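You operate a simulated robot arm through the tools that you are given. There is no shell and no other tool.

You run a simulated robot arm. Do the job below in one go: nothing can be reset, and whatever is moved stays where it is left.

Task
Wipe up the rinse drips, then stand the check cylinder under the orange spout to catch more.
Fine: use the orange wipe and put it back; cylinder on the orange mat, spout over it. Set down upright: check cylinder. What is to be rubbed or washed off counts as gone when no trace of it is left.

The check looks at the end state, three seconds after you hand in, the way a careful person would. Anything else that was tipped, shoved, dropped, spilled or broken makes it a failure.

Robot
A 7-joint arm with a two-finger parallel gripper, fixed in place. Base frame: the origin is at the foot of the arm, x ahead of it, y to its left, z up; the work surface is at about z = 780. Lengths are in mm, angles in rad, forces in N, time in s.
With the tool pointing down near the work surface it reaches from about 240 to 700 mm from the base axis. Its first joint turns from -2.496 to 2.496 rad. Payload 3 kg.
The tool frame sits at the grasp point between the pads (the TCP): z along the fingers, y along the line on which they close. The tips reach 30 mm beyond it. The gripper opens to 110 mm. The fingers are 20 mm wide and 10 mm thick; the gripper's body (48 by 112 mm) begins 55 mm behind the TCP.
Orientation is that of the tool frame in the base frame, as a unit quaternion [x, y, z, w]. With the fingers straight down and closing along the base's y, the tool's x points along the base's -x, its y along +y and its z along -z.

Tools
- The arm moves only by the tool jog_arm. Its argument "increments" is a list of rows, each an object of numbers (a shift or turn left out is 0, a gripper value left out holds the last): "dx", "dy", "dz": the shift along the tool's x, y, z in units of 500 mm (1.0 is 500 mm); "wx", "wy", "wz": the turn, a rotation vector about the tool's x, y, z in units of 90 degrees (1.0 is 90 degrees); "gripper": the finger opening in cm, from 0 to 11. In form: [{"dx": .., "dy": .., "dz": .., "wx": .., "wy": .., "wz": .., "gripper": ..}, ...]. A call has 1 to 20 rows; each row is the pose to reach, as a shift and turn from the pose commanded when the call began, along the tool's axes at that moment. A call with a number of a shift or a turn outside -1 to 1 is refused whole. A row lasts 0.2 s, in which the tool goes at most 50 mm and 0.15 rad; a call with a longer step from one row to the next is refused whole, and so is a gripper value outside its range. A pose out of reach is approached as far as the arm can. The call stops where the force on the tool passes 40 N (or 10 N more than at its start, if that is more) or the arm is blocked; 0.2 s more then pass. Each finger travels about 108 mm/s and halts on what it meets, pressing with about 23 N; the grip force reading is that of the motor and also rises with nothing between the fingers. The clock runs only during rows and for 0.2 s after the last one: add rows that repeat a pose to give the fingers time. It gives the time, the measured TCP pose, the force on the tool (base axes), the opening and the grip force at its end, in the units of the frame above (readings bear some noise), with the torque about the TCP (base axes, N m) and any sound that the robot's microphone picked up.
- Cameras (640 x 400 px; columns grow to the right, rows downward): "scene" is fixed at [49.8, 648.6, 1388.8]; the picture's right is [-0.70, -0.72, 0.00], its down [-0.32, 0.32, -0.89] and it looks along [0.64, -0.62, -0.45] (base axes); focal length 292 px, centre (320, 200). "wrist" rides on the gripper at [72, 17, -103] in the tool frame; the picture's right is [-0.23, 0.97, 0.00], its down [-0.76, -0.18, -0.62] and it looks along [-0.61, -0.14, 0.78] (tool axes); focal length 222 px, centre (320, 200). There is no depth. A picture from a camera that has moved, and an enlarged one, comes with that camera's place and axes in the base frame and with its lens.
- camera(camera): a new picture of that camera. It takes no simulated time.
- slide_trunk(by): slides the trunk up (or, below 0, down) by that many mm; the arm rides with it, the base frame stays. It gives what a move gives, with no picture.
- enlarge(camera, box): a new picture of the part [left, top, right, bottom] of that camera's present view, enlarged. It takes no simulated time.
- hand_in(): hands the job in; it is judged then, once.

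Places have to be worked out from the pictures, the camera data and where the tool is seen. Open the gripper and draw the arm clear of the work before you hand the job in, unless the task says otherwise.

The tools are called after "Request:" as name(argument=value, ...) on one line, values as JSON. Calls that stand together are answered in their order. jog_arm: Moves the arm, as the interface text tells. Its arguments: {"type":"object","properties":{"increments":{"type":"array"}},"required":["increments"]} The other tools are called the same way: slide_trunk (by) slides the trunk up or down; camera (camera) takes a picture; enlarge (camera, box) takes an enlarged picture of a part of a camera's view; hand_in () hands the job in.

At the start:

```text
clock: 0.0
position: [725.4, -228.1, 1293.7]
ee_rot: [0.0, 1.0, 0.001, 0.0]
ft_force: [0.0, -0.4, 0.3]
wrist_torque: [0.02, 0.0, -0.02]
gripper_width: 110.0
grip_force: 0.0
trunk travel left (down, up): [-831.0, 59.0]
```

scene: 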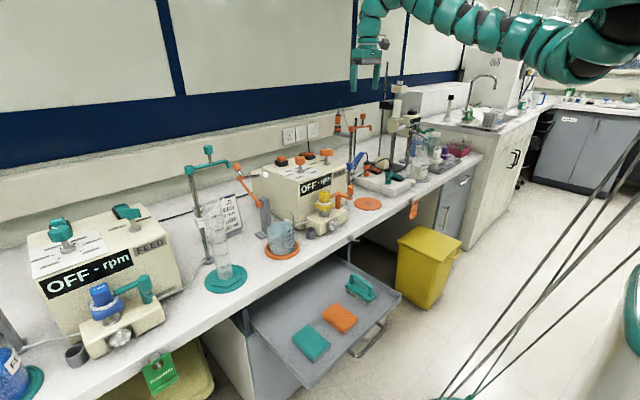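
wrist: 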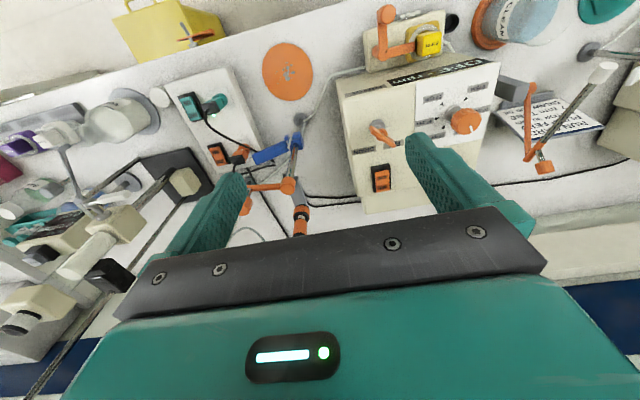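

I begin by looking closer at the scene: the pumps, the orange mat, the wipes on the pull-out shelf and the cylinder.

Request:
enlarge(camera="scene", box=[180, 130, 340, 300])

Request:
enlarge(camera="scene", box=[300, 90, 480, 230])

Request:
enlarge(camera="scene", box=[240, 250, 410, 390])

Request:
enlarge(camera="scene", box=[0, 190, 200, 400])

```text
2.35 times, centred on (260, 215) of scene
camera zoom: at [49.8, 648.6, 1388.8], right [-0.7, -0.72, 0.0], down [-0.32, 0.32, -0.89], along [0.64, -0.62, -0.45], focal length 688 px, centre (461, 165)
```

zoom: 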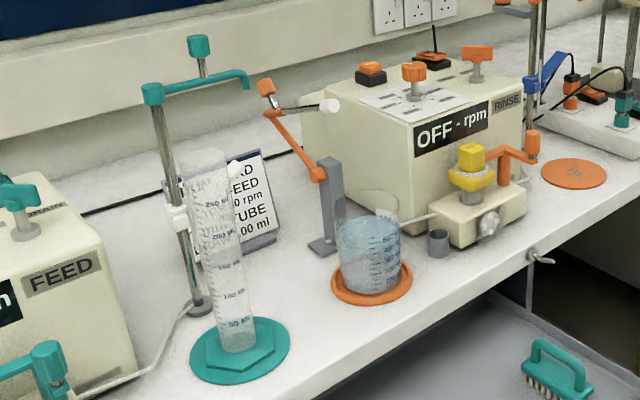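

```text
2.86 times, centred on (390, 160) of scene
camera zoom: at [49.8, 648.6, 1388.8], right [-0.7, -0.72, 0.0], down [-0.32, 0.32, -0.89], along [0.64, -0.62, -0.45], focal length 836 px, centre (120, 314)
```

zoom: 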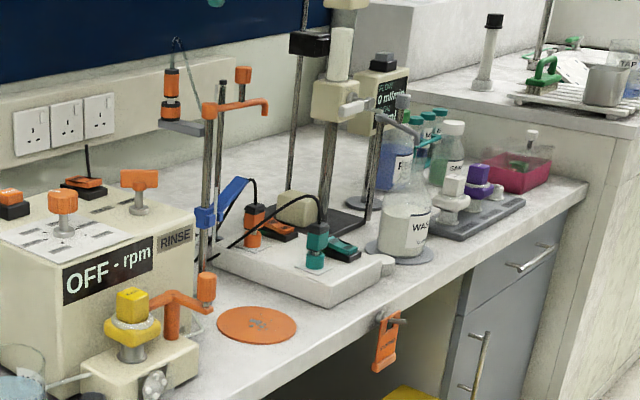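

```text
2.86 times, centred on (325, 320) of scene
camera zoom: at [49.8, 648.6, 1388.8], right [-0.7, -0.72, 0.0], down [-0.32, 0.32, -0.89], along [0.64, -0.62, -0.45], focal length 836 px, centre (306, -143)
```

zoom: 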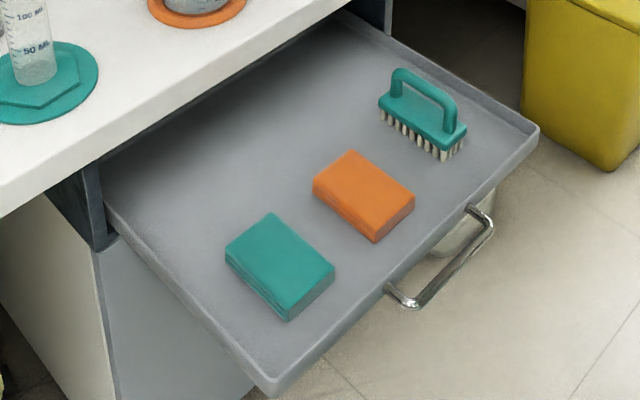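

```text
1.90 times, centred on (100, 295) of scene
camera zoom: at [49.8, 648.6, 1388.8], right [-0.7, -0.72, 0.0], down [-0.32, 0.32, -0.89], along [0.64, -0.62, -0.45], focal length 557 px, centre (739, 19)
```

zoom: 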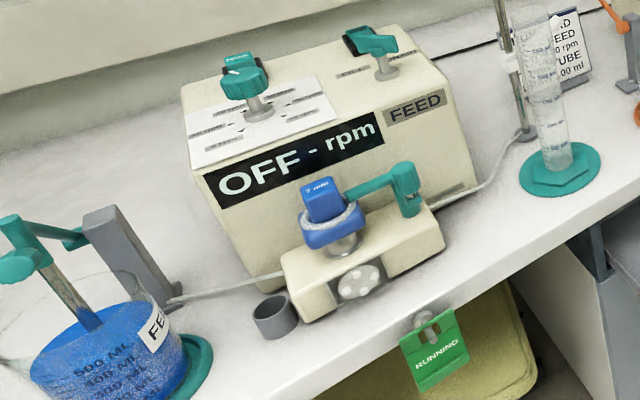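

The check cylinder stands on the teal mat and the orange mat sits near (735, -316). I enlarge the wrist view to see the drips and where the orange spout points.

Request:
enlarge(camera="wrist", box=[230, 30, 350, 120])

Request:
enlarge(camera="wrist", box=[220, 100, 420, 240])

Request:
enlarge(camera="scene", box=[320, 100, 420, 220])

Request:
enlarge(camera="wrist", box=[340, 0, 640, 200])

```text
4.44 times, centred on (290, 75) of wrist
camera zoom: at [653.8, -211.0, 1396.0], right [0.23, 0.97, 0.0], down [0.76, -0.18, 0.62], along [0.61, -0.14, -0.78], focal length 987 px, centre (453, 756)
```

zoom: 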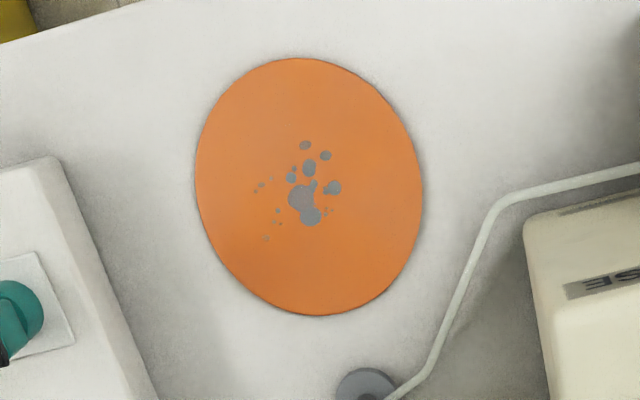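

```text
2.86 times, centred on (320, 170) of wrist
camera zoom: at [653.8, -211.0, 1396.0], right [0.23, 0.97, 0.0], down [0.76, -0.18, 0.62], along [0.61, -0.14, -0.78], focal length 635 px, centre (320, 286)
```

zoom: 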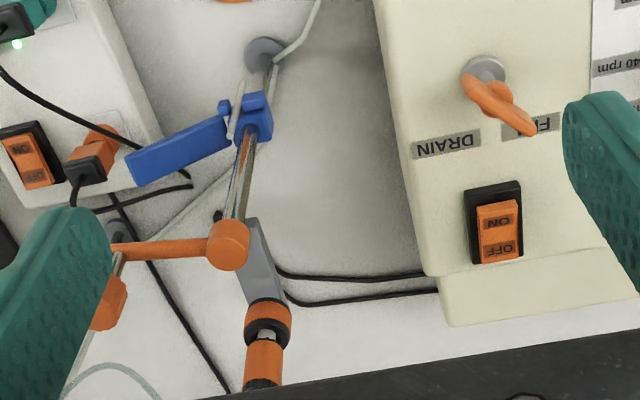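

```text
3.33 times, centred on (370, 160) of scene
camera zoom: at [49.8, 648.6, 1388.8], right [-0.7, -0.72, 0.0], down [-0.32, 0.32, -0.89], along [0.64, -0.62, -0.45], focal length 975 px, centre (153, 333)
```

zoom: 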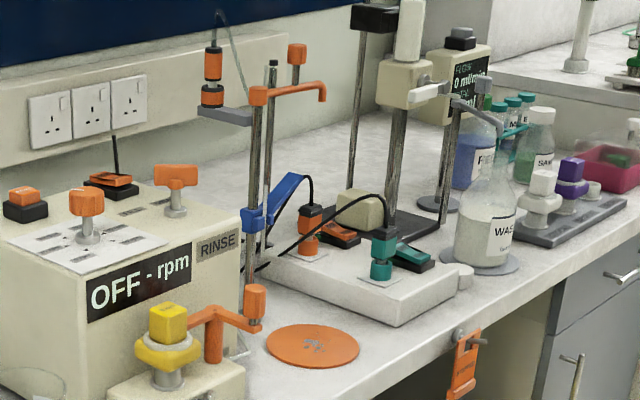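

```text
2.00 times, centred on (490, 100) of wrist
camera zoom: at [653.8, -211.0, 1396.0], right [0.23, 0.97, 0.0], down [0.76, -0.18, 0.62], along [0.61, -0.14, -0.78], focal length 444 px, centre (-20, 400)
```

zoom: 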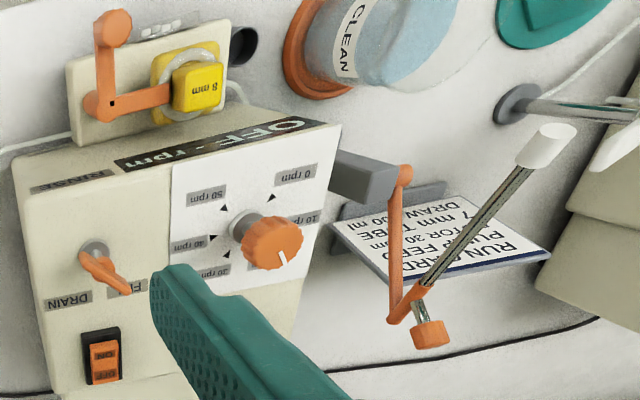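

The drips are grey spots at the centre of the orange mat (about (730,-308)); both spouts appear swung aside, with the orange one's pole behind its mat. I slide the arm left at the present height, well above the stands, to survey the cylinder and the drawer with the wrist camera.

Request:
jog_arm(increments=[{"dx": 0.05, "dy": 0.08}, {"dx": 0.1, "dy": 0.16}, {"dx": 0.15, "dy": 0.24}, {"dx": 0.2, "dy": 0.32}, {"dx": 0.25, "dy": 0.4}, {"dx": 0.25, "dy": 0.48}, {"dx": 0.25, "dy": 0.56}, {"dx": 0.25, "dy": 0.64}, {"dx": 0.25, "dy": 0.72}, {"dx": 0.25, "dy": 0.8}])

Request:
camera(camera="wrist")

Request:
camera(camera="scene")

```text
clock: 2.2
position: [600.7, 174.2, 1292.0]
ee_rot: [0.001, 1.0, 0.001, 0.001]
ft_force: [-0.4, 0.6, -0.6]
wrist_torque: [-0.03, 0.03, -0.03]
gripper_width: 110.2
grip_force: 0.1
out of reach, approached as far as the arm can: row 1, 2, 3, 4, 5, 6, 7, 8, 9
trunk travel left (down, up): [-831.0, 59.0]
```

```text
taken
camera wrist: at [528.0, 191.5, 1394.8], right [0.23, 0.97, 0.0], down [0.76, -0.18, 0.62], along [0.61, -0.14, -0.78], focal length 222 px, centre (320, 200)
```

wrist: 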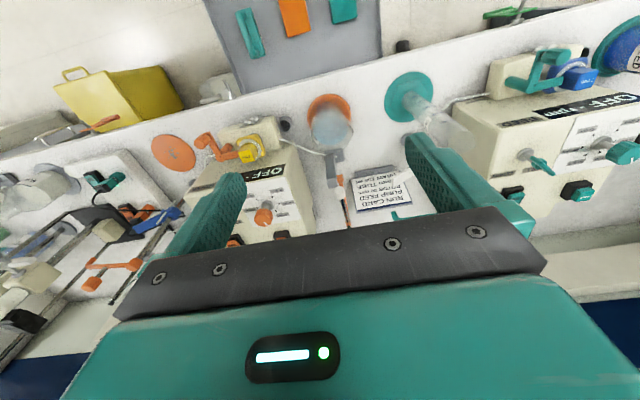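

```text
taken
```

scene: 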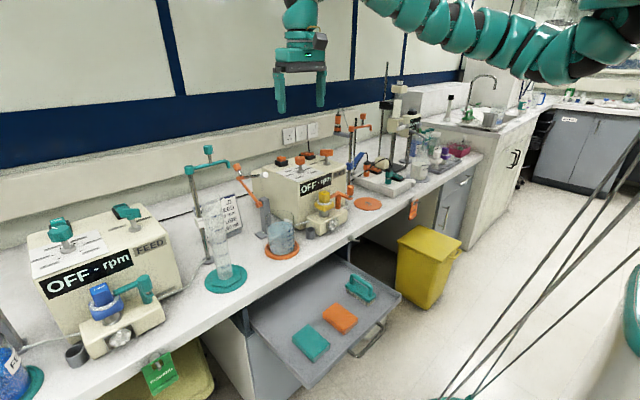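

The wrist view puts the teal mat with the cylinder at about (726,380), the orange mat at (727,-307), and the orange wipe in the drawer near (498,132,610). I pull the hand back over the open floor side before lowering the trunk, so nothing is under it.

Request:
jog_arm(increments=[{"dx": 0.09, "dy": -0.015}, {"dx": 0.18, "dy": -0.03}, {"dx": 0.27, "dy": -0.045}, {"dx": 0.36, "dy": -0.06}, {"dx": 0.44, "dy": -0.08}, {"dx": 0.5, "dy": -0.084}])

```text
clock: 3.6
position: [496.8, 270.3, 1289.7]
ee_rot: [-0.002, 1.0, 0.005, 0.001]
ft_force: [-4.0, 3.4, -0.4]
wrist_torque: [-0.25, -0.25, 0.01]
gripper_width: 110.4
grip_force: 0.1
out of reach, approached as far as the arm can: row 1, 2, 3, 4, 5, 6
trunk travel left (down, up): [-831.0, 59.0]
```

The reading shows the hand stopped short at (497,270,1290), so this height has an odd reach limit. I look at the scene before going on.

Request:
camera(camera="scene")

Request:
camera(camera="wrist")

```text
taken
```

scene: 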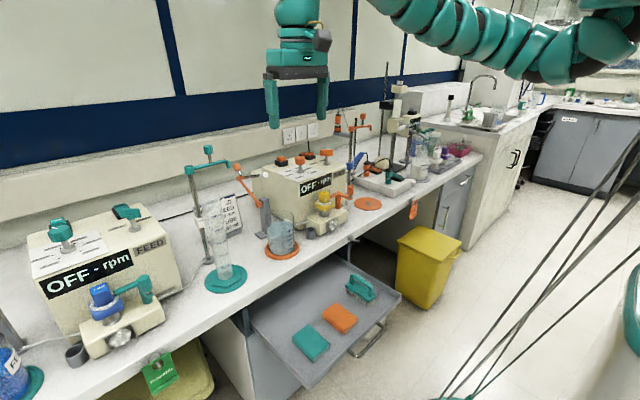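

```text
taken
camera wrist: at [424.9, 286.9, 1391.9], right [0.22, 0.97, 0.01], down [0.76, -0.18, 0.62], along [0.61, -0.13, -0.78], focal length 222 px, centre (320, 200)
```

wrist: 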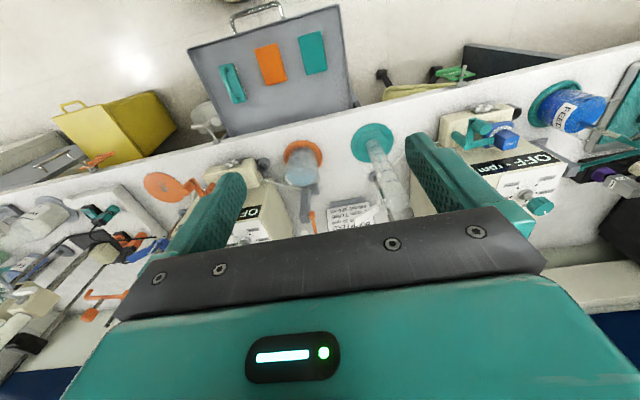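

The hand is over the open drawer side (x≈497, clear of the bench edge at x≈610), so lowering the trunk here is free of obstacles. I lower by 400 mm to bring the shoulder nearer to working height.

Request:
slide_trunk(by=-400)

Request:
camera(camera="scene")

Request:
camera(camera="wrist")

```text
clock: 7.4
position: [496.5, 268.0, 891.0]
ee_rot: [0.0, 1.0, 0.006, 0.001]
ft_force: [-0.7, -0.4, 0.4]
wrist_torque: [0.0, 0.01, 0.01]
gripper_width: 109.8
grip_force: 0.1
trunk travel left (down, up): [-431.0, 459.0]
```

```text
taken
```

scene: 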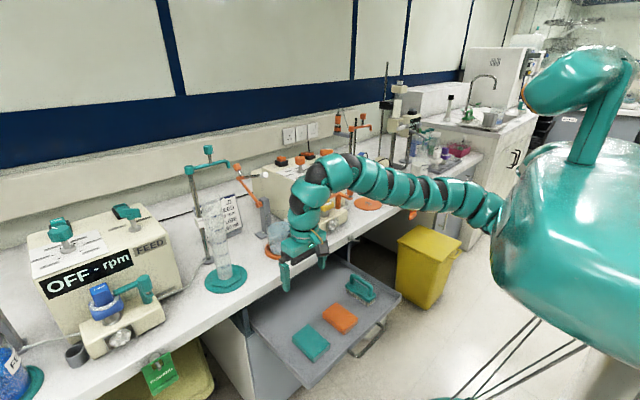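

```text
taken
camera wrist: at [425.3, 285.0, 993.0], right [0.23, 0.97, 0.01], down [0.76, -0.19, 0.62], along [0.61, -0.13, -0.78], focal length 222 px, centre (320, 200)
```

wrist: 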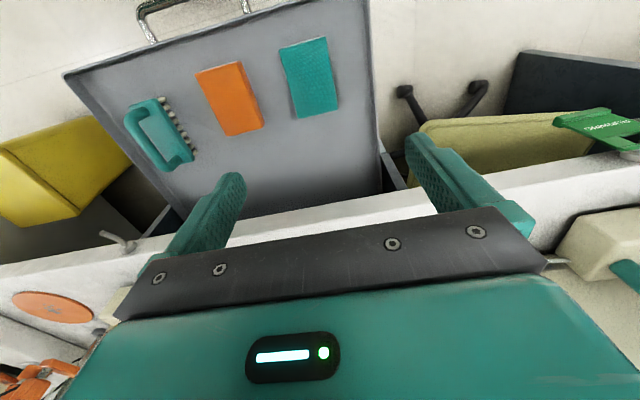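

Now the orange wipe is resolved: about 100 mm along x by 70 mm along y, centred near (490,130) with its top around z=615. Before picking it I test how far the tool reaches toward the orange mat, moving sideways in front of the bench at z≈890.

Request:
jog_arm(increments=[{"dy": -0.09}, {"dy": -0.18}, {"dy": -0.27}, {"dy": -0.36}, {"dy": -0.45}, {"dy": -0.54}, {"dy": -0.63}, {"dy": -0.72}, {"dy": -0.81}, {"dy": -0.9}, {"dy": -0.98}])

Request:
camera(camera="wrist")

Request:
camera(camera="scene")

```text
clock: 9.8
position: [684.8, -126.5, 884.0]
ee_rot: [-0.001, 1.0, 0.007, 0.001]
ft_force: [0.1, 0.9, 0.3]
wrist_torque: [-0.04, -0.03, -0.01]
gripper_width: 109.7
grip_force: 0.1
out of reach, approached as far as the arm can: row 1, 2, 3, 4, 5, 6, 7, 8, 9, 10, 11
trunk travel left (down, up): [-431.0, 459.0]
```

```text
taken
camera wrist: at [612.8, -110.4, 986.1], right [0.23, 0.97, 0.01], down [0.76, -0.18, 0.62], along [0.61, -0.13, -0.78], focal length 222 px, centre (320, 200)
```

wrist: 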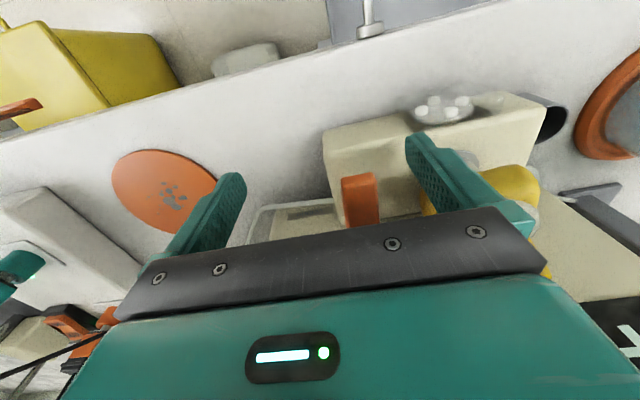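

```text
taken
```

scene: 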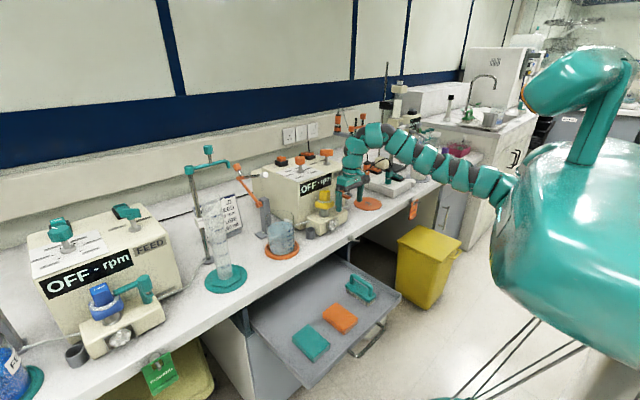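

The hand drifted outward to (685,-127,884), close to the rinse pump, instead of staying at x≈500. I check closely that nothing is touched before I move again.

Request:
enlarge(camera="scene", box=[280, 110, 440, 240])

```text
3.08 times, centred on (360, 175) of scene
camera zoom: at [49.8, 648.6, 1388.8], right [-0.7, -0.72, 0.0], down [-0.32, 0.32, -0.89], along [0.64, -0.62, -0.45], focal length 900 px, centre (197, 277)
```

zoom: 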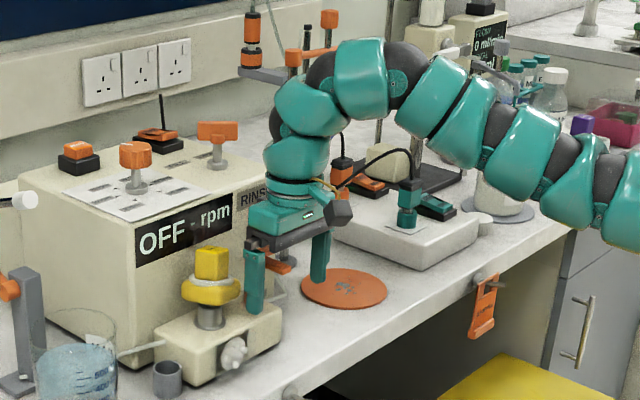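

Nothing is displaced, but one finger hangs just over the pump base with the orange lever between the fingers. I raise the trunk straight up to get clear first.

Request:
slide_trunk(by=180)

```text
clock: 11.8
position: [684.6, -127.6, 1063.7]
ee_rot: [0.0, 1.0, 0.007, 0.0]
ft_force: [1.5, 0.5, 0.4]
wrist_torque: [0.02, 0.01, 0.02]
gripper_width: 109.9
grip_force: 0.1
trunk travel left (down, up): [-611.0, 279.0]
```

Now clear at z≈1064. I make a small test jog of 20 mm toward the base to learn how commanded poses behave after an out-of-reach call.

Request:
jog_arm(increments=[{"dx": 0.02}, {"dx": 0.04}, {"dx": 0.04}])

```text
clock: 12.6
position: [684.8, -127.0, 1063.5]
ee_rot: [0.0, 1.0, 0.007, 0.0]
ft_force: [0.4, -0.6, 0.2]
wrist_torque: [-0.03, -0.01, 0.01]
gripper_width: 109.9
grip_force: 0.0
out of reach, approached as far as the arm can: row 1, 2, 3
trunk travel left (down, up): [-611.0, 279.0]
```

It did not move at all. I test the other directions in small steps, here 40 mm toward +y at the safe height.

Request:
jog_arm(increments=[{"dy": 0.04}, {"dy": 0.08}, {"dy": 0.08}])

```text
clock: 13.4
position: [683.1, -87.5, 1063.0]
ee_rot: [-0.001, 1.0, 0.007, 0.0]
ft_force: [-0.5, -1.0, -1.3]
wrist_torque: [0.01, 0.02, 0.0]
gripper_width: 109.8
grip_force: 0.1
trunk travel left (down, up): [-611.0, 279.0]
```

That move was accepted, so a jog starts from the pose reached, and inward motion is blocked by some joint limit in this posture. I test whether turning the hand about its own axis frees it.

Request:
jog_arm(increments=[{"wz": 0.09}, {"wz": 0.18}, {"wz": 0.27}, {"wz": 0.36}, {"wz": 0.36}])

Request:
camera(camera="scene")

```text
clock: 14.6
position: [684.8, -87.6, 1064.8]
ee_rot: [0.28, 0.96, 0.007, -0.003]
ft_force: [0.3, 0.8, 0.1]
wrist_torque: [0.0, 0.01, -0.02]
gripper_width: 109.9
grip_force: 0.1
trunk travel left (down, up): [-611.0, 279.0]
```

```text
taken
```

scene: 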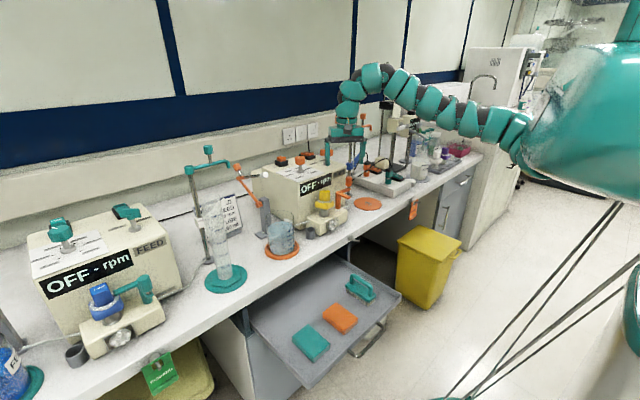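

The hand turned freely by +32°. I try the inward move of 40 mm along base −x again from here.

Request:
jog_arm(increments=[{"dx": 0.034, "dy": -0.0215}, {"dx": 0.0674, "dy": -0.043}, {"dx": 0.0674, "dy": -0.043}])

```text
clock: 15.4
position: [684.2, -87.4, 1064.3]
ee_rot: [0.279, 0.96, 0.007, -0.002]
ft_force: [0.6, -0.2, 0.4]
wrist_torque: [-0.02, -0.01, -0.04]
gripper_width: 110.0
grip_force: 0.1
out of reach, approached as far as the arm can: row 1, 2, 3
trunk travel left (down, up): [-611.0, 279.0]
```

Still blocked inward. The arm looks stretched upward with the wrist over-bent, so I think the trunk is too low relative to the hand; I raise the trunk back up and will bring the hand down relative to it.

Request:
slide_trunk(by=220)

Request:
jog_arm(increments=[{"dz": 0.08}, {"dz": 0.16}, {"dz": 0.24}, {"dz": 0.32}, {"dz": 0.4}, {"dz": 0.4}])

Request:
camera(camera="scene")

```text
clock: 17.8
position: [684.4, -88.1, 1282.9]
ee_rot: [0.279, 0.96, 0.007, -0.002]
ft_force: [0.0, -0.4, -0.6]
wrist_torque: [0.03, 0.03, -0.02]
gripper_width: 110.0
grip_force: 0.2
trunk travel left (down, up): [-831.0, 59.0]
```

```text
clock: 19.2
position: [699.0, -83.9, 1089.5]
ee_rot: [0.279, 0.96, 0.006, -0.003]
ft_force: [-0.8, 0.8, -2.2]
wrist_torque: [-0.08, -0.05, 0.02]
gripper_width: 109.8
grip_force: 0.1
out of reach, approached as far as the arm can: row 1, 2, 3, 4, 5, 6
trunk travel left (down, up): [-831.0, 59.0]
```

```text
taken
```

scene: 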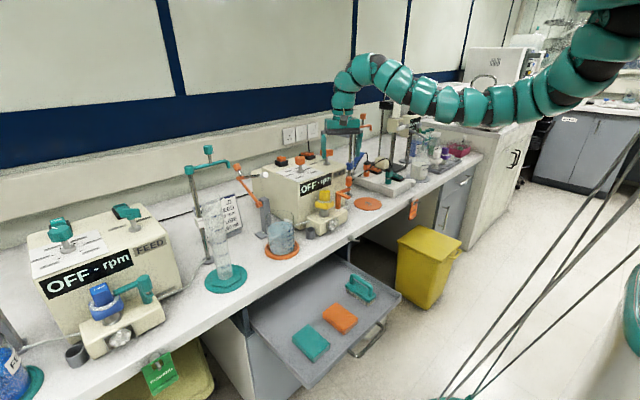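

The picture now shows it clearly: the arm is in an elbow-down posture with the wrist over-bent. I go back up, undo the hand turn and stretch outward, so I can try to flip the elbow by tilting the hand back toward the base.

Request:
jog_arm(increments=[{"dz": -0.08, "wz": -0.08}, {"dz": -0.16, "wz": -0.16}, {"dz": -0.24, "wz": -0.24}, {"dz": -0.32, "wz": -0.32}, {"dz": -0.4, "wz": -0.355}, {"dz": -0.4, "wz": -0.355}])

```text
clock: 20.6
position: [698.7, -86.9, 1288.1]
ee_rot: [0.003, 1.0, 0.008, 0.0]
ft_force: [1.5, -1.0, -0.4]
wrist_torque: [0.0, -0.01, -0.01]
gripper_width: 109.9
grip_force: 0.1
out of reach, approached as far as the arm can: row 1, 2, 3
trunk travel left (down, up): [-831.0, 59.0]
```

Back at (699,-87,1288) with the hand square. I tilt the hand with the fingers toward the base, which pushes the wrist outward and should force the elbow to straighten and flip up.

Request:
jog_arm(increments=[{"wy": 0.09}, {"wy": 0.18}, {"wy": 0.27}, {"wy": 0.36}, {"wy": 0.36}])

Request:
camera(camera="scene")

```text
clock: 21.8
position: [652.9, -91.0, 1191.5]
ee_rot: [0.001, 0.96, 0.007, -0.279]
ft_force: [-0.2, 0.9, 0.9]
wrist_torque: [0.0, -0.01, 0.04]
gripper_width: 109.9
grip_force: 0.0
out of reach, approached as far as the arm can: row 1, 2, 3, 4, 5
trunk travel left (down, up): [-831.0, 59.0]
```

```text
taken
```

scene: 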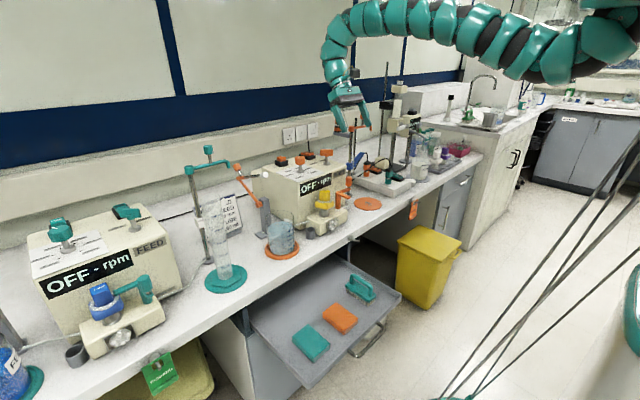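

The posture changed: the hand now holds a 32° back-tilt with the arm arched higher. I move it straight down 100 mm from here to see whether it follows on the elbow-up branch.

Request:
jog_arm(increments=[{"dx": -0.027, "dz": 0.042}, {"dx": -0.054, "dz": 0.084}, {"dx": -0.08, "dz": 0.127}, {"dx": -0.107, "dz": 0.169}, {"dx": -0.107, "dz": 0.169}])

Request:
camera(camera="scene")

```text
clock: 23.0
position: [653.4, -90.8, 1092.1]
ee_rot: [0.001, 0.96, 0.007, -0.279]
ft_force: [-0.1, 0.0, -0.7]
wrist_torque: [0.01, 0.03, 0.01]
gripper_width: 110.0
grip_force: 0.0
trunk travel left (down, up): [-831.0, 59.0]
```

```text
taken
```

scene: 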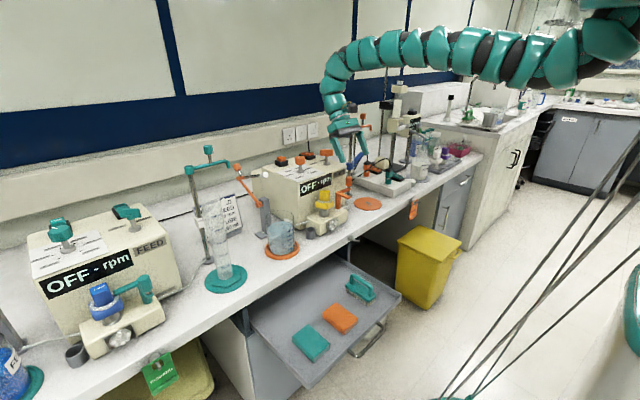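

It followed without any limit. Now I retract 150 mm along base −x, keeping the same tilt.

Request:
jog_arm(increments=[{"dx": 0.051, "dz": 0.032}, {"dx": 0.101, "dz": 0.064}, {"dx": 0.152, "dz": 0.097}, {"dx": 0.202, "dz": 0.129}, {"dx": 0.253, "dz": 0.161}, {"dx": 0.253, "dz": 0.161}])

Request:
camera(camera="scene")

```text
clock: 24.4
position: [558.5, -84.4, 1077.7]
ee_rot: [0.001, 0.96, 0.006, -0.279]
ft_force: [-0.1, -0.4, 0.3]
wrist_torque: [-0.04, 0.0, 0.04]
gripper_width: 109.9
grip_force: 0.0
out of reach, approached as far as the arm can: row 4, 5, 6
trunk travel left (down, up): [-831.0, 59.0]
```

```text
taken
```

scene: 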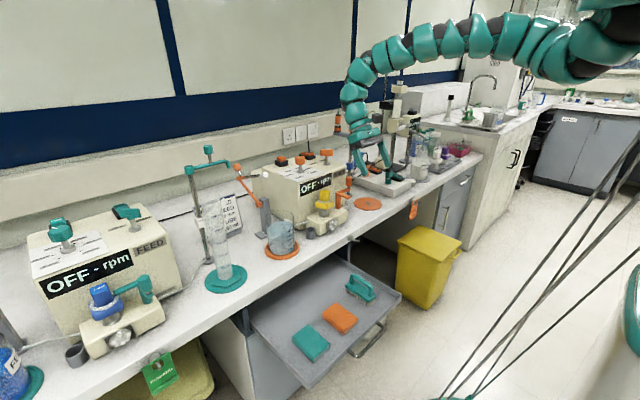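

Now it stops at x≈558 with the back-tilt, but the arm is arched upward. I level the hand to straight down and see whether it goes further in.

Request:
jog_arm(increments=[{"wy": -0.09}, {"wy": -0.18}, {"wy": -0.27}, {"wy": -0.36}, {"wy": -0.36}])

Request:
jog_arm(increments=[{"dx": 0.05}, {"dx": 0.1}, {"dx": 0.15}, {"dx": 0.2}, {"dx": 0.2}])

Request:
camera(camera="scene")

```text
clock: 25.6
position: [683.1, -59.0, 1034.9]
ee_rot: [0.004, 1.0, 0.007, 0.0]
ft_force: [-0.6, -0.2, 0.3]
wrist_torque: [0.0, 0.0, 0.01]
gripper_width: 109.9
grip_force: 0.0
out of reach, approached as far as the arm can: row 1, 2, 3, 4, 5
trunk travel left (down, up): [-831.0, 59.0]
```

```text
clock: 26.8
position: [662.5, -37.9, 997.9]
ee_rot: [0.004, 1.0, 0.007, 0.0]
ft_force: [0.2, -0.3, -0.1]
wrist_torque: [-0.01, -0.01, 0.01]
gripper_width: 109.9
grip_force: 0.0
out of reach, approached as far as the arm can: row 1, 2, 3, 4, 5
trunk travel left (down, up): [-831.0, 59.0]
```

```text
taken
```

scene: 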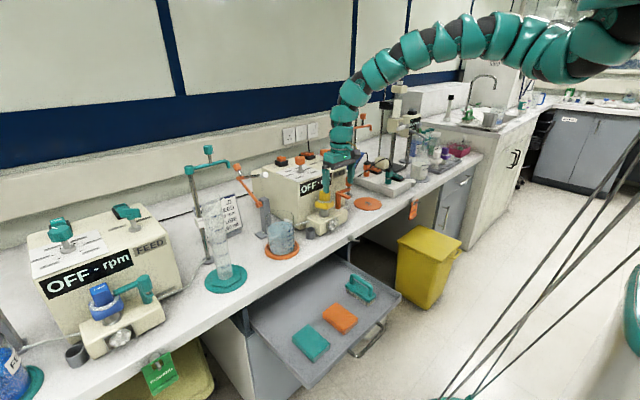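

The hand slid down to z≈998 near the pump while the arm stayed stretched, so I must not go lower here. I raise it straight back up and then break the symmetry by tilting the hand sideways, so that the elbow can swing round.

Request:
jog_arm(increments=[{"dz": -0.08}, {"dz": -0.16}, {"dz": -0.24}, {"dz": -0.32}, {"dz": -0.4}, {"dz": -0.45}, {"dz": -0.45}])

Request:
camera(camera="scene")

```text
clock: 28.4
position: [690.6, -34.5, 1214.4]
ee_rot: [0.004, 1.0, 0.007, 0.002]
ft_force: [-0.7, 0.3, -0.4]
wrist_torque: [0.0, -0.01, 0.0]
gripper_width: 110.3
grip_force: 0.1
out of reach, approached as far as the arm can: row 1, 2, 3, 4, 5, 6, 7
trunk travel left (down, up): [-831.0, 59.0]
```

```text
taken
```

scene: 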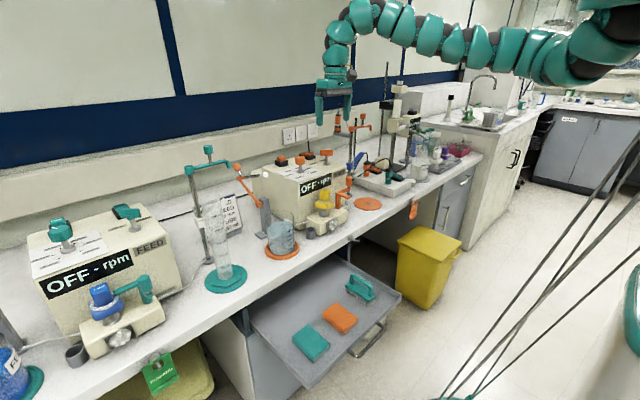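

It sags elbow-down again at (691,-35,1214). I now tilt the hand sideways (fingers toward +y) about its own x axis and watch how the elbow reacts.

Request:
jog_arm(increments=[{"wx": -0.09}, {"wx": -0.18}, {"wx": -0.27}, {"wx": -0.36}, {"wx": -0.45}, {"wx": -0.54}, {"wx": -0.54}])

Request:
camera(camera="scene")

```text
clock: 30.0
position: [690.7, -34.4, 1215.6]
ee_rot: [0.004, 0.908, 0.419, 0.003]
ft_force: [0.4, -1.1, 0.7]
wrist_torque: [-0.01, 0.01, -0.01]
gripper_width: 110.3
grip_force: 0.0
out of reach, approached as far as the arm can: row 1, 2, 3
trunk travel left (down, up): [-831.0, 59.0]
```

```text
taken
```

scene: 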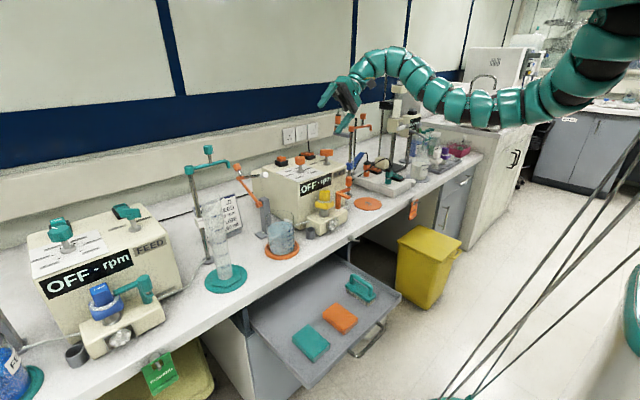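

The hand is tilted 49° sideways and the elbow now hangs on the −y side. I retract along base −x from here.

Request:
jog_arm(increments=[{"dx": 0.06}, {"dx": 0.12}, {"dx": 0.18}, {"dx": 0.24}, {"dx": 0.3}, {"dx": 0.3}])

Request:
camera(camera="scene")

```text
clock: 31.4
position: [681.7, -34.0, 1215.9]
ee_rot: [0.003, 0.909, 0.418, 0.001]
ft_force: [0.3, -0.1, 0.0]
wrist_torque: [-0.01, 0.0, -0.01]
gripper_width: 109.9
grip_force: 0.0
out of reach, approached as far as the arm can: row 1, 2, 3, 4, 5, 6
trunk travel left (down, up): [-831.0, 59.0]
```

```text
taken
```

scene: 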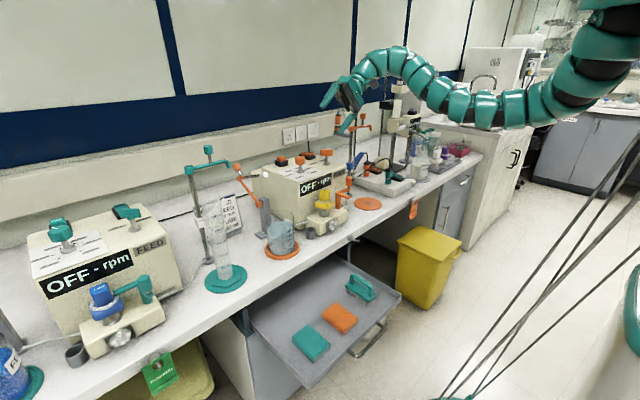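

Still blocked. I undo the sideways tilt and instead tilt the fingers forward (away from the base) by about 35°, which relieves the wrist in this posture, and then try retracting.

Request:
jog_arm(increments=[{"wx": 0.09}, {"wx": 0.18}, {"wx": 0.27}, {"wx": 0.36}, {"wx": 0.45}, {"wx": 0.545}, {"wx": 0.545}])

Request:
jog_arm(increments=[{"wy": -0.09}, {"wy": -0.18}, {"wy": -0.27}, {"wy": -0.36}, {"wy": -0.4}, {"wy": -0.4}])

Request:
camera(camera="scene")

```text
clock: 33.0
position: [725.2, -29.0, 1222.2]
ee_rot: [0.004, 1.0, 0.002, -0.001]
ft_force: [0.3, 0.9, 0.2]
wrist_torque: [-0.07, 0.05, -0.02]
gripper_width: 110.3
grip_force: 0.1
out of reach, approached as far as the arm can: row 1, 2, 3, 4, 5, 6, 7
trunk travel left (down, up): [-831.0, 59.0]
```

```text
clock: 34.4
position: [722.3, -30.1, 1223.1]
ee_rot: [0.004, 0.951, 0.002, 0.309]
ft_force: [0.5, 0.3, -0.9]
wrist_torque: [-0.03, -0.03, -0.02]
gripper_width: 110.1
grip_force: 0.0
out of reach, approached as far as the arm can: row 2
trunk travel left (down, up): [-831.0, 59.0]
```

```text
taken
```

scene: 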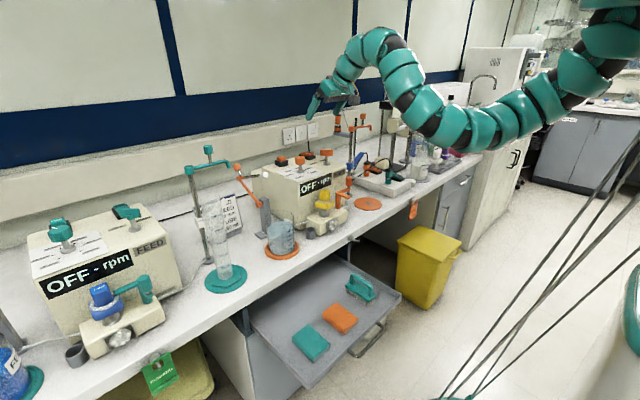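

With the forward tilt the elbow hangs down freely. I retract 200 mm along base −x.

Request:
jog_arm(increments=[{"dx": 0.065, "dz": -0.047}, {"dx": 0.13, "dz": -0.094}, {"dx": 0.194, "dz": -0.141}, {"dx": 0.259, "dz": -0.188}, {"dx": 0.324, "dz": -0.235}, {"dx": 0.324, "dz": -0.235}])

Request:
camera(camera="scene")

```text
clock: 35.8
position: [548.6, -12.7, 1230.8]
ee_rot: [0.005, 0.951, 0.002, 0.308]
ft_force: [-0.4, -0.1, 0.8]
wrist_torque: [0.0, -0.02, 0.01]
gripper_width: 110.0
grip_force: 0.2
out of reach, approached as far as the arm can: row 5, 6
trunk travel left (down, up): [-831.0, 59.0]
```

```text
taken
```

scene: 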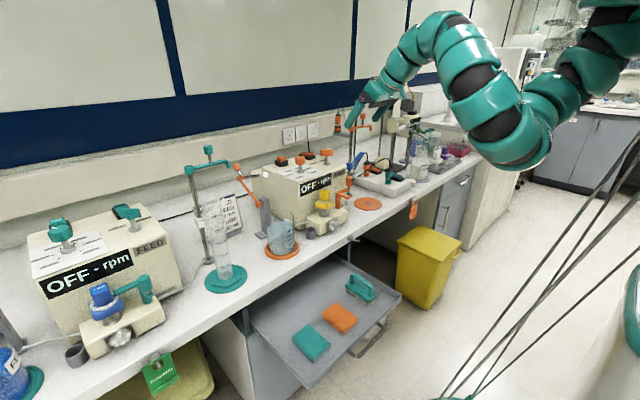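

The elbow is deeply bent and low. I now swing the fingers sideways toward +y from this bent posture, to draw the elbow round to the side.

Request:
jog_arm(increments=[{"wx": -0.09}, {"wx": -0.18}, {"wx": -0.27}, {"wx": -0.36}, {"wx": -0.45}, {"wx": -0.54}, {"wx": -0.63}, {"wx": -0.72}, {"wx": -0.72}])

Request:
camera(camera="scene")

```text
clock: 37.8
position: [615.8, 19.0, 1231.8]
ee_rot: [-0.095, 0.915, 0.225, 0.321]
ft_force: [-0.3, -0.1, -0.1]
wrist_torque: [-0.01, 0.03, -0.01]
gripper_width: 110.1
grip_force: 0.1
out of reach, approached as far as the arm can: row 1, 2, 3, 4, 5, 6, 7, 8, 9
trunk travel left (down, up): [-831.0, 59.0]
```

```text
taken
```

scene: 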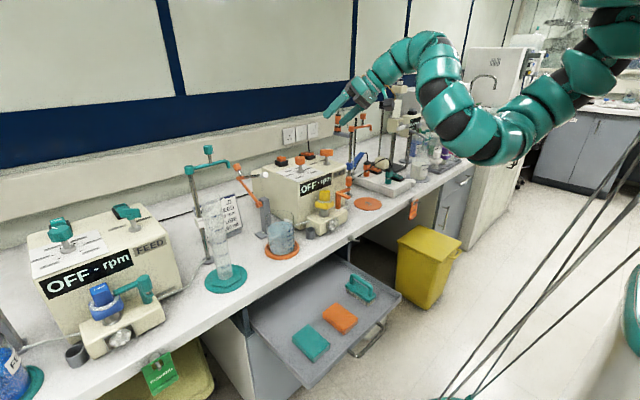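

It stalled partway toward +y. I swing the other way, fingers toward −y, so the elbow would go to the +y side.

Request:
jog_arm(increments=[{"wx": 0.09}, {"wx": 0.18}, {"wx": 0.27}, {"wx": 0.36}, {"wx": 0.45}, {"wx": 0.54}, {"wx": 0.63}, {"wx": 0.72}, {"wx": 0.8}, {"wx": 0.88}, {"wx": 0.88}])

Request:
camera(camera="scene")

```text
clock: 40.2
position: [613.8, 17.1, 1231.6]
ee_rot: [0.132, 0.849, -0.41, 0.307]
ft_force: [0.2, -0.1, 0.5]
wrist_torque: [0.02, -0.01, -0.05]
gripper_width: 110.2
grip_force: 0.0
trunk travel left (down, up): [-831.0, 59.0]
```

```text
taken
```

scene: 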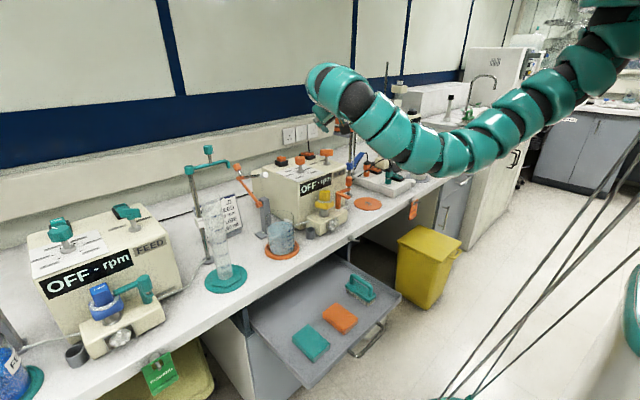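

This side is fully reachable. I retract 150 mm along base −x in this sideways posture.

Request:
jog_arm(increments=[{"dx": 0.058, "dy": -0.036, "dz": -0.031}, {"dx": 0.117, "dy": -0.071, "dz": -0.062}, {"dx": 0.175, "dy": -0.107, "dz": -0.093}, {"dx": 0.233, "dy": -0.143, "dz": -0.124}, {"dx": 0.233, "dy": -0.143, "dz": -0.124}])

Request:
camera(camera="scene")

```text
clock: 41.4
position: [464.4, 18.3, 1231.1]
ee_rot: [0.132, 0.849, -0.41, 0.307]
ft_force: [-0.9, 0.5, 0.4]
wrist_torque: [0.02, -0.02, -0.03]
gripper_width: 110.1
grip_force: 0.0
trunk travel left (down, up): [-831.0, 59.0]
```

```text
taken
```

scene: 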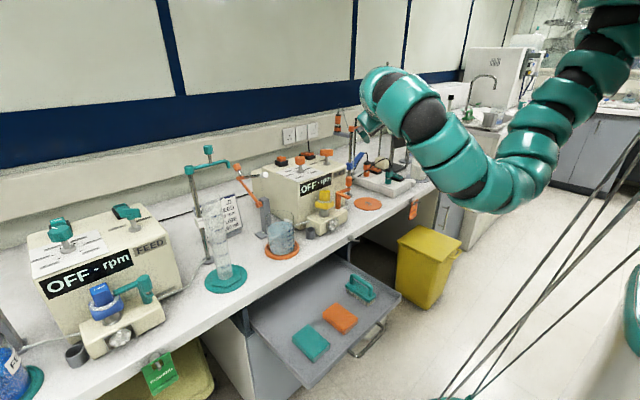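

Retracted to (464,18,1231). Now I rotate the hand from pointing sideways to pointing straight down, expecting the elbow to swing up around the side.

Request:
jog_arm(increments=[{"wx": -0.061, "wy": 0.046, "wz": -0.02}, {"wx": -0.122, "wy": 0.092, "wz": -0.039}, {"wx": -0.183, "wy": 0.137, "wz": -0.059}, {"wx": -0.244, "wy": 0.183, "wz": -0.079}, {"wx": -0.306, "wy": 0.229, "wz": -0.098}, {"wx": -0.367, "wy": 0.275, "wz": -0.118}, {"wx": -0.428, "wy": 0.32, "wz": -0.138}, {"wx": -0.489, "wy": 0.366, "wz": -0.157}, {"wx": -0.55, "wy": 0.412, "wz": -0.177}, {"wx": -0.55, "wy": 0.412, "wz": -0.177}, {"wx": -0.55, "wy": 0.412, "wz": -0.177}])

Request:
camera(camera="scene")

```text
clock: 43.8
position: [405.9, -23.6, 1179.0]
ee_rot: [0.011, 0.998, -0.043, 0.052]
ft_force: [0.4, -0.5, -0.5]
wrist_torque: [-0.02, 0.02, -0.01]
gripper_width: 110.1
grip_force: 0.1
out of reach, approached as far as the arm can: row 5, 6, 7, 8, 9, 10, 11
trunk travel left (down, up): [-831.0, 59.0]
```

```text
taken
```

scene: 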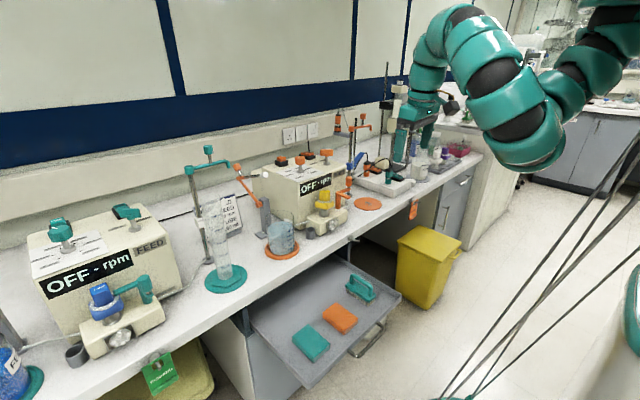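

The hand is now nearly straight down at (406,-24,1179), with the elbow out on the +y side. I jog downward 200 mm in this free space so the elbow comes up further.

Request:
jog_arm(increments=[{"dz": 0.08}, {"dz": 0.16}, {"dz": 0.24}, {"dz": 0.32}, {"dz": 0.4}, {"dz": 0.4}])

Request:
camera(camera="scene")

```text
clock: 45.2
position: [426.5, -43.8, 978.5]
ee_rot: [0.012, 0.998, -0.043, 0.053]
ft_force: [-1.2, 0.1, 0.7]
wrist_torque: [-0.05, -0.01, 0.0]
gripper_width: 110.1
grip_force: 0.1
out of reach, approached as far as the arm can: row 1, 2, 3
trunk travel left (down, up): [-831.0, 59.0]
```

```text
taken
```

scene: 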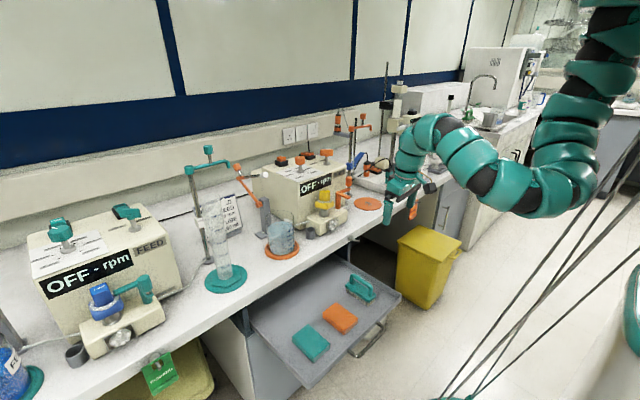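

This is a usable posture: the upper arm hangs and the forearm comes forward with the hand down at (427,-44,978). I level the hand exactly and check the reading.

Request:
jog_arm(increments=[{"wx": -0.055, "wy": 0.068, "wz": -0.015}, {"wx": -0.055, "wy": 0.068, "wz": -0.015}])

```text
clock: 45.8
position: [425.3, -43.2, 979.6]
ee_rot: [-0.001, 1.0, 0.0, 0.0]
ft_force: [-0.4, 0.5, 1.1]
wrist_torque: [-0.01, 0.0, -0.01]
gripper_width: 109.9
grip_force: 0.0
trunk travel left (down, up): [-831.0, 59.0]
```

Level and within reach. I move toward the front of the orange mat at (600,-260,900), keeping short of the pump, to test reach there and look at the drips.

Request:
jog_arm(increments=[{"dx": -0.04, "dy": -0.062, "dz": 0.023}, {"dx": -0.08, "dy": -0.124, "dz": 0.046}, {"dx": -0.12, "dy": -0.186, "dz": 0.069}, {"dx": -0.16, "dy": -0.248, "dz": 0.092}, {"dx": -0.2, "dy": -0.31, "dz": 0.115}, {"dx": -0.25, "dy": -0.372, "dz": 0.138}, {"dx": -0.3, "dy": -0.434, "dz": 0.16}, {"dx": -0.35, "dy": -0.434, "dz": 0.16}, {"dx": -0.35, "dy": -0.434, "dz": 0.16}])

Request:
camera(camera="wrist")

Request:
camera(camera="scene")

```text
clock: 47.8
position: [600.5, -259.6, 899.3]
ee_rot: [-0.001, 1.0, 0.0, -0.001]
ft_force: [0.0, 0.4, -0.1]
wrist_torque: [0.03, -0.01, -0.01]
gripper_width: 109.9
grip_force: 0.0
trunk travel left (down, up): [-831.0, 59.0]
```

```text
taken
camera wrist: at [529.0, -242.6, 1002.1], right [0.23, 0.97, 0.0], down [0.76, -0.18, 0.62], along [0.61, -0.14, -0.78], focal length 222 px, centre (320, 200)
```

wrist: 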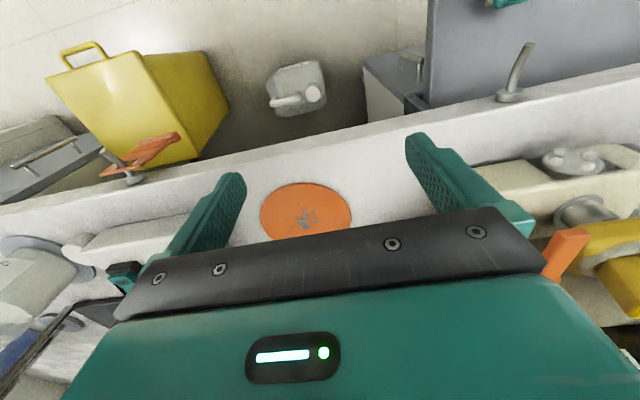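

```text
taken
```

scene: 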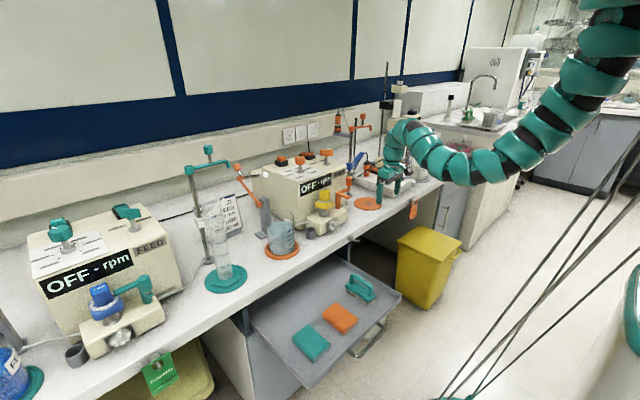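

Everything is in reach here; the drips are near (722,-306) on the mat. I test how far straight-down reach extends by going over the mat at z≈860, with open fingers straddling the drips well above the surface.

Request:
jog_arm(increments=[{"dx": -0.05, "dy": -0.019, "dz": 0.016}, {"dx": -0.1, "dy": -0.038, "dz": 0.032}, {"dx": -0.15, "dy": -0.057, "dz": 0.048}, {"dx": -0.2, "dy": -0.076, "dz": 0.064}, {"dx": -0.25, "dy": -0.095, "dz": 0.08}, {"dx": -0.25, "dy": -0.095, "dz": 0.08}])

Request:
camera(camera="wrist")

Request:
camera(camera="scene")

```text
clock: 49.2
position: [726.4, -306.2, 858.3]
ee_rot: [-0.001, 1.0, 0.002, -0.001]
ft_force: [0.5, 0.9, -0.4]
wrist_torque: [-0.07, -0.06, 0.01]
gripper_width: 109.9
grip_force: 0.0
trunk travel left (down, up): [-831.0, 59.0]
```

```text
taken
camera wrist: at [654.5, -289.4, 961.5], right [0.23, 0.97, 0.0], down [0.76, -0.18, 0.62], along [0.61, -0.14, -0.78], focal length 222 px, centre (320, 200)
```

wrist: 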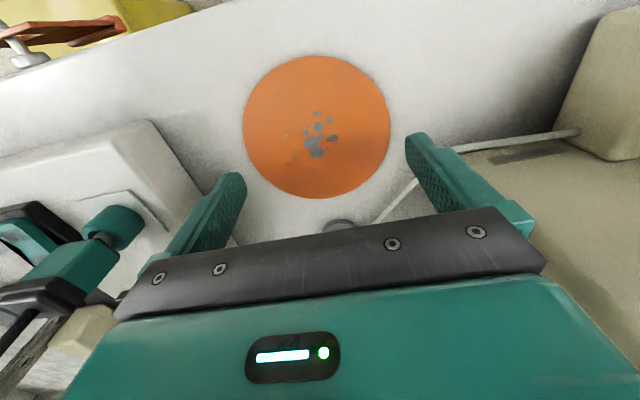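

```text
taken
```

scene: 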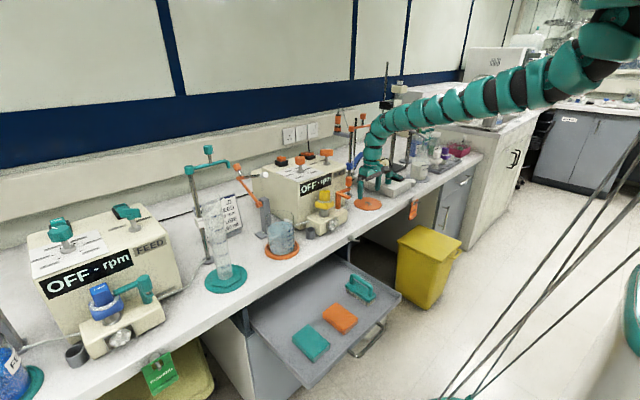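

Reach is fine straight down at (726,-306,858). I enlarge the mat to see the full extent of the drips, including small specks and anything beyond the mat.

Request:
enlarge(camera="wrist", box=[230, 50, 400, 205])

Request:
enlarge(camera="scene", box=[320, 90, 440, 220])

```text
2.58 times, centred on (315, 128) of wrist
camera zoom: at [654.5, -289.4, 961.5], right [0.23, 0.97, 0.0], down [0.76, -0.18, 0.62], along [0.61, -0.14, -0.78], focal length 573 px, centre (333, 387)
```

zoom: 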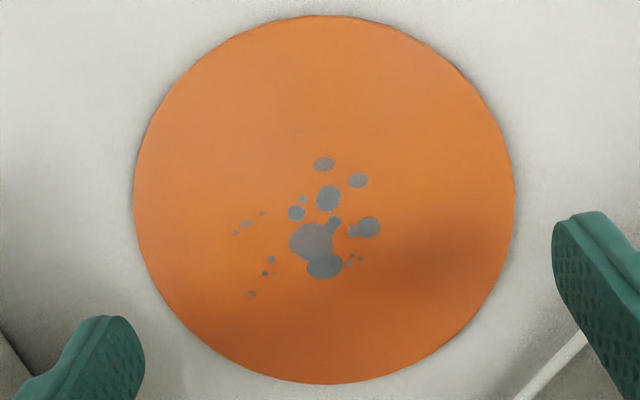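

```text
3.08 times, centred on (380, 155) of scene
camera zoom: at [49.8, 648.6, 1388.8], right [-0.7, -0.72, 0.0], down [-0.32, 0.32, -0.89], along [0.64, -0.62, -0.45], focal length 900 px, centre (135, 338)
```

zoom: 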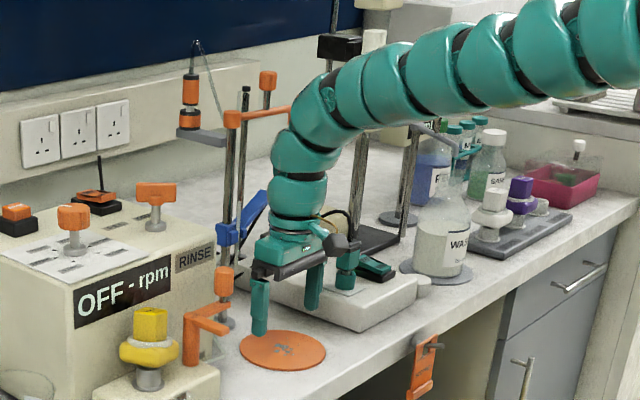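

The drips span roughly x 705–750, y −343 to −288, all on the mat, so the 100×70 wipe will cover them. I now back straight out and go round to above the drawer to fetch the orange wipe.

Request:
jog_arm(increments=[{"dx": 0.08, "dz": -0.05}, {"dx": 0.17, "dz": -0.1}, {"dx": 0.26, "dz": -0.1}, {"dx": 0.34, "dy": 0.04, "dz": -0.1}, {"dx": 0.41, "dy": 0.1, "dz": -0.1}, {"dx": 0.47, "dy": 0.17, "dz": -0.1}, {"dx": 0.52, "dy": 0.25, "dz": -0.1}, {"dx": 0.54, "dy": 0.34, "dz": -0.1}, {"dx": 0.54, "dy": 0.43, "dz": -0.1}, {"dx": 0.54, "dy": 0.52, "dz": -0.1}, {"dx": 0.54, "dy": 0.61, "dz": -0.1}, {"dx": 0.54, "dy": 0.7, "dz": -0.1}, {"dx": 0.54, "dy": 0.78, "dz": -0.1}, {"dx": 0.5, "dy": 0.86, "dz": -0.1}, {"dx": 0.47, "dy": 0.876, "dz": -0.1}, {"dx": 0.47, "dy": 0.876, "dz": -0.1}])

Request:
camera(camera="scene")

```text
refused: row 2 steps farther than a row can; nothing moved
```

```text
taken
```

scene: 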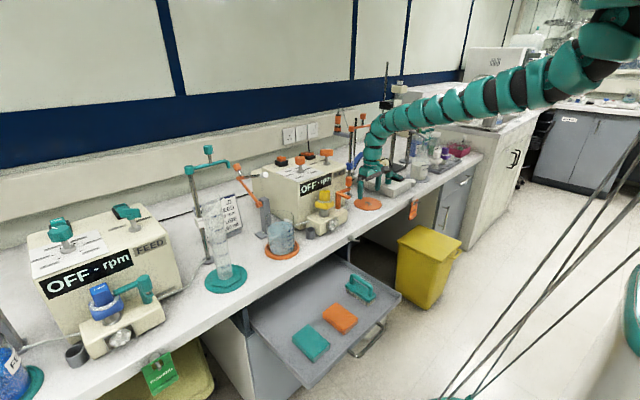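

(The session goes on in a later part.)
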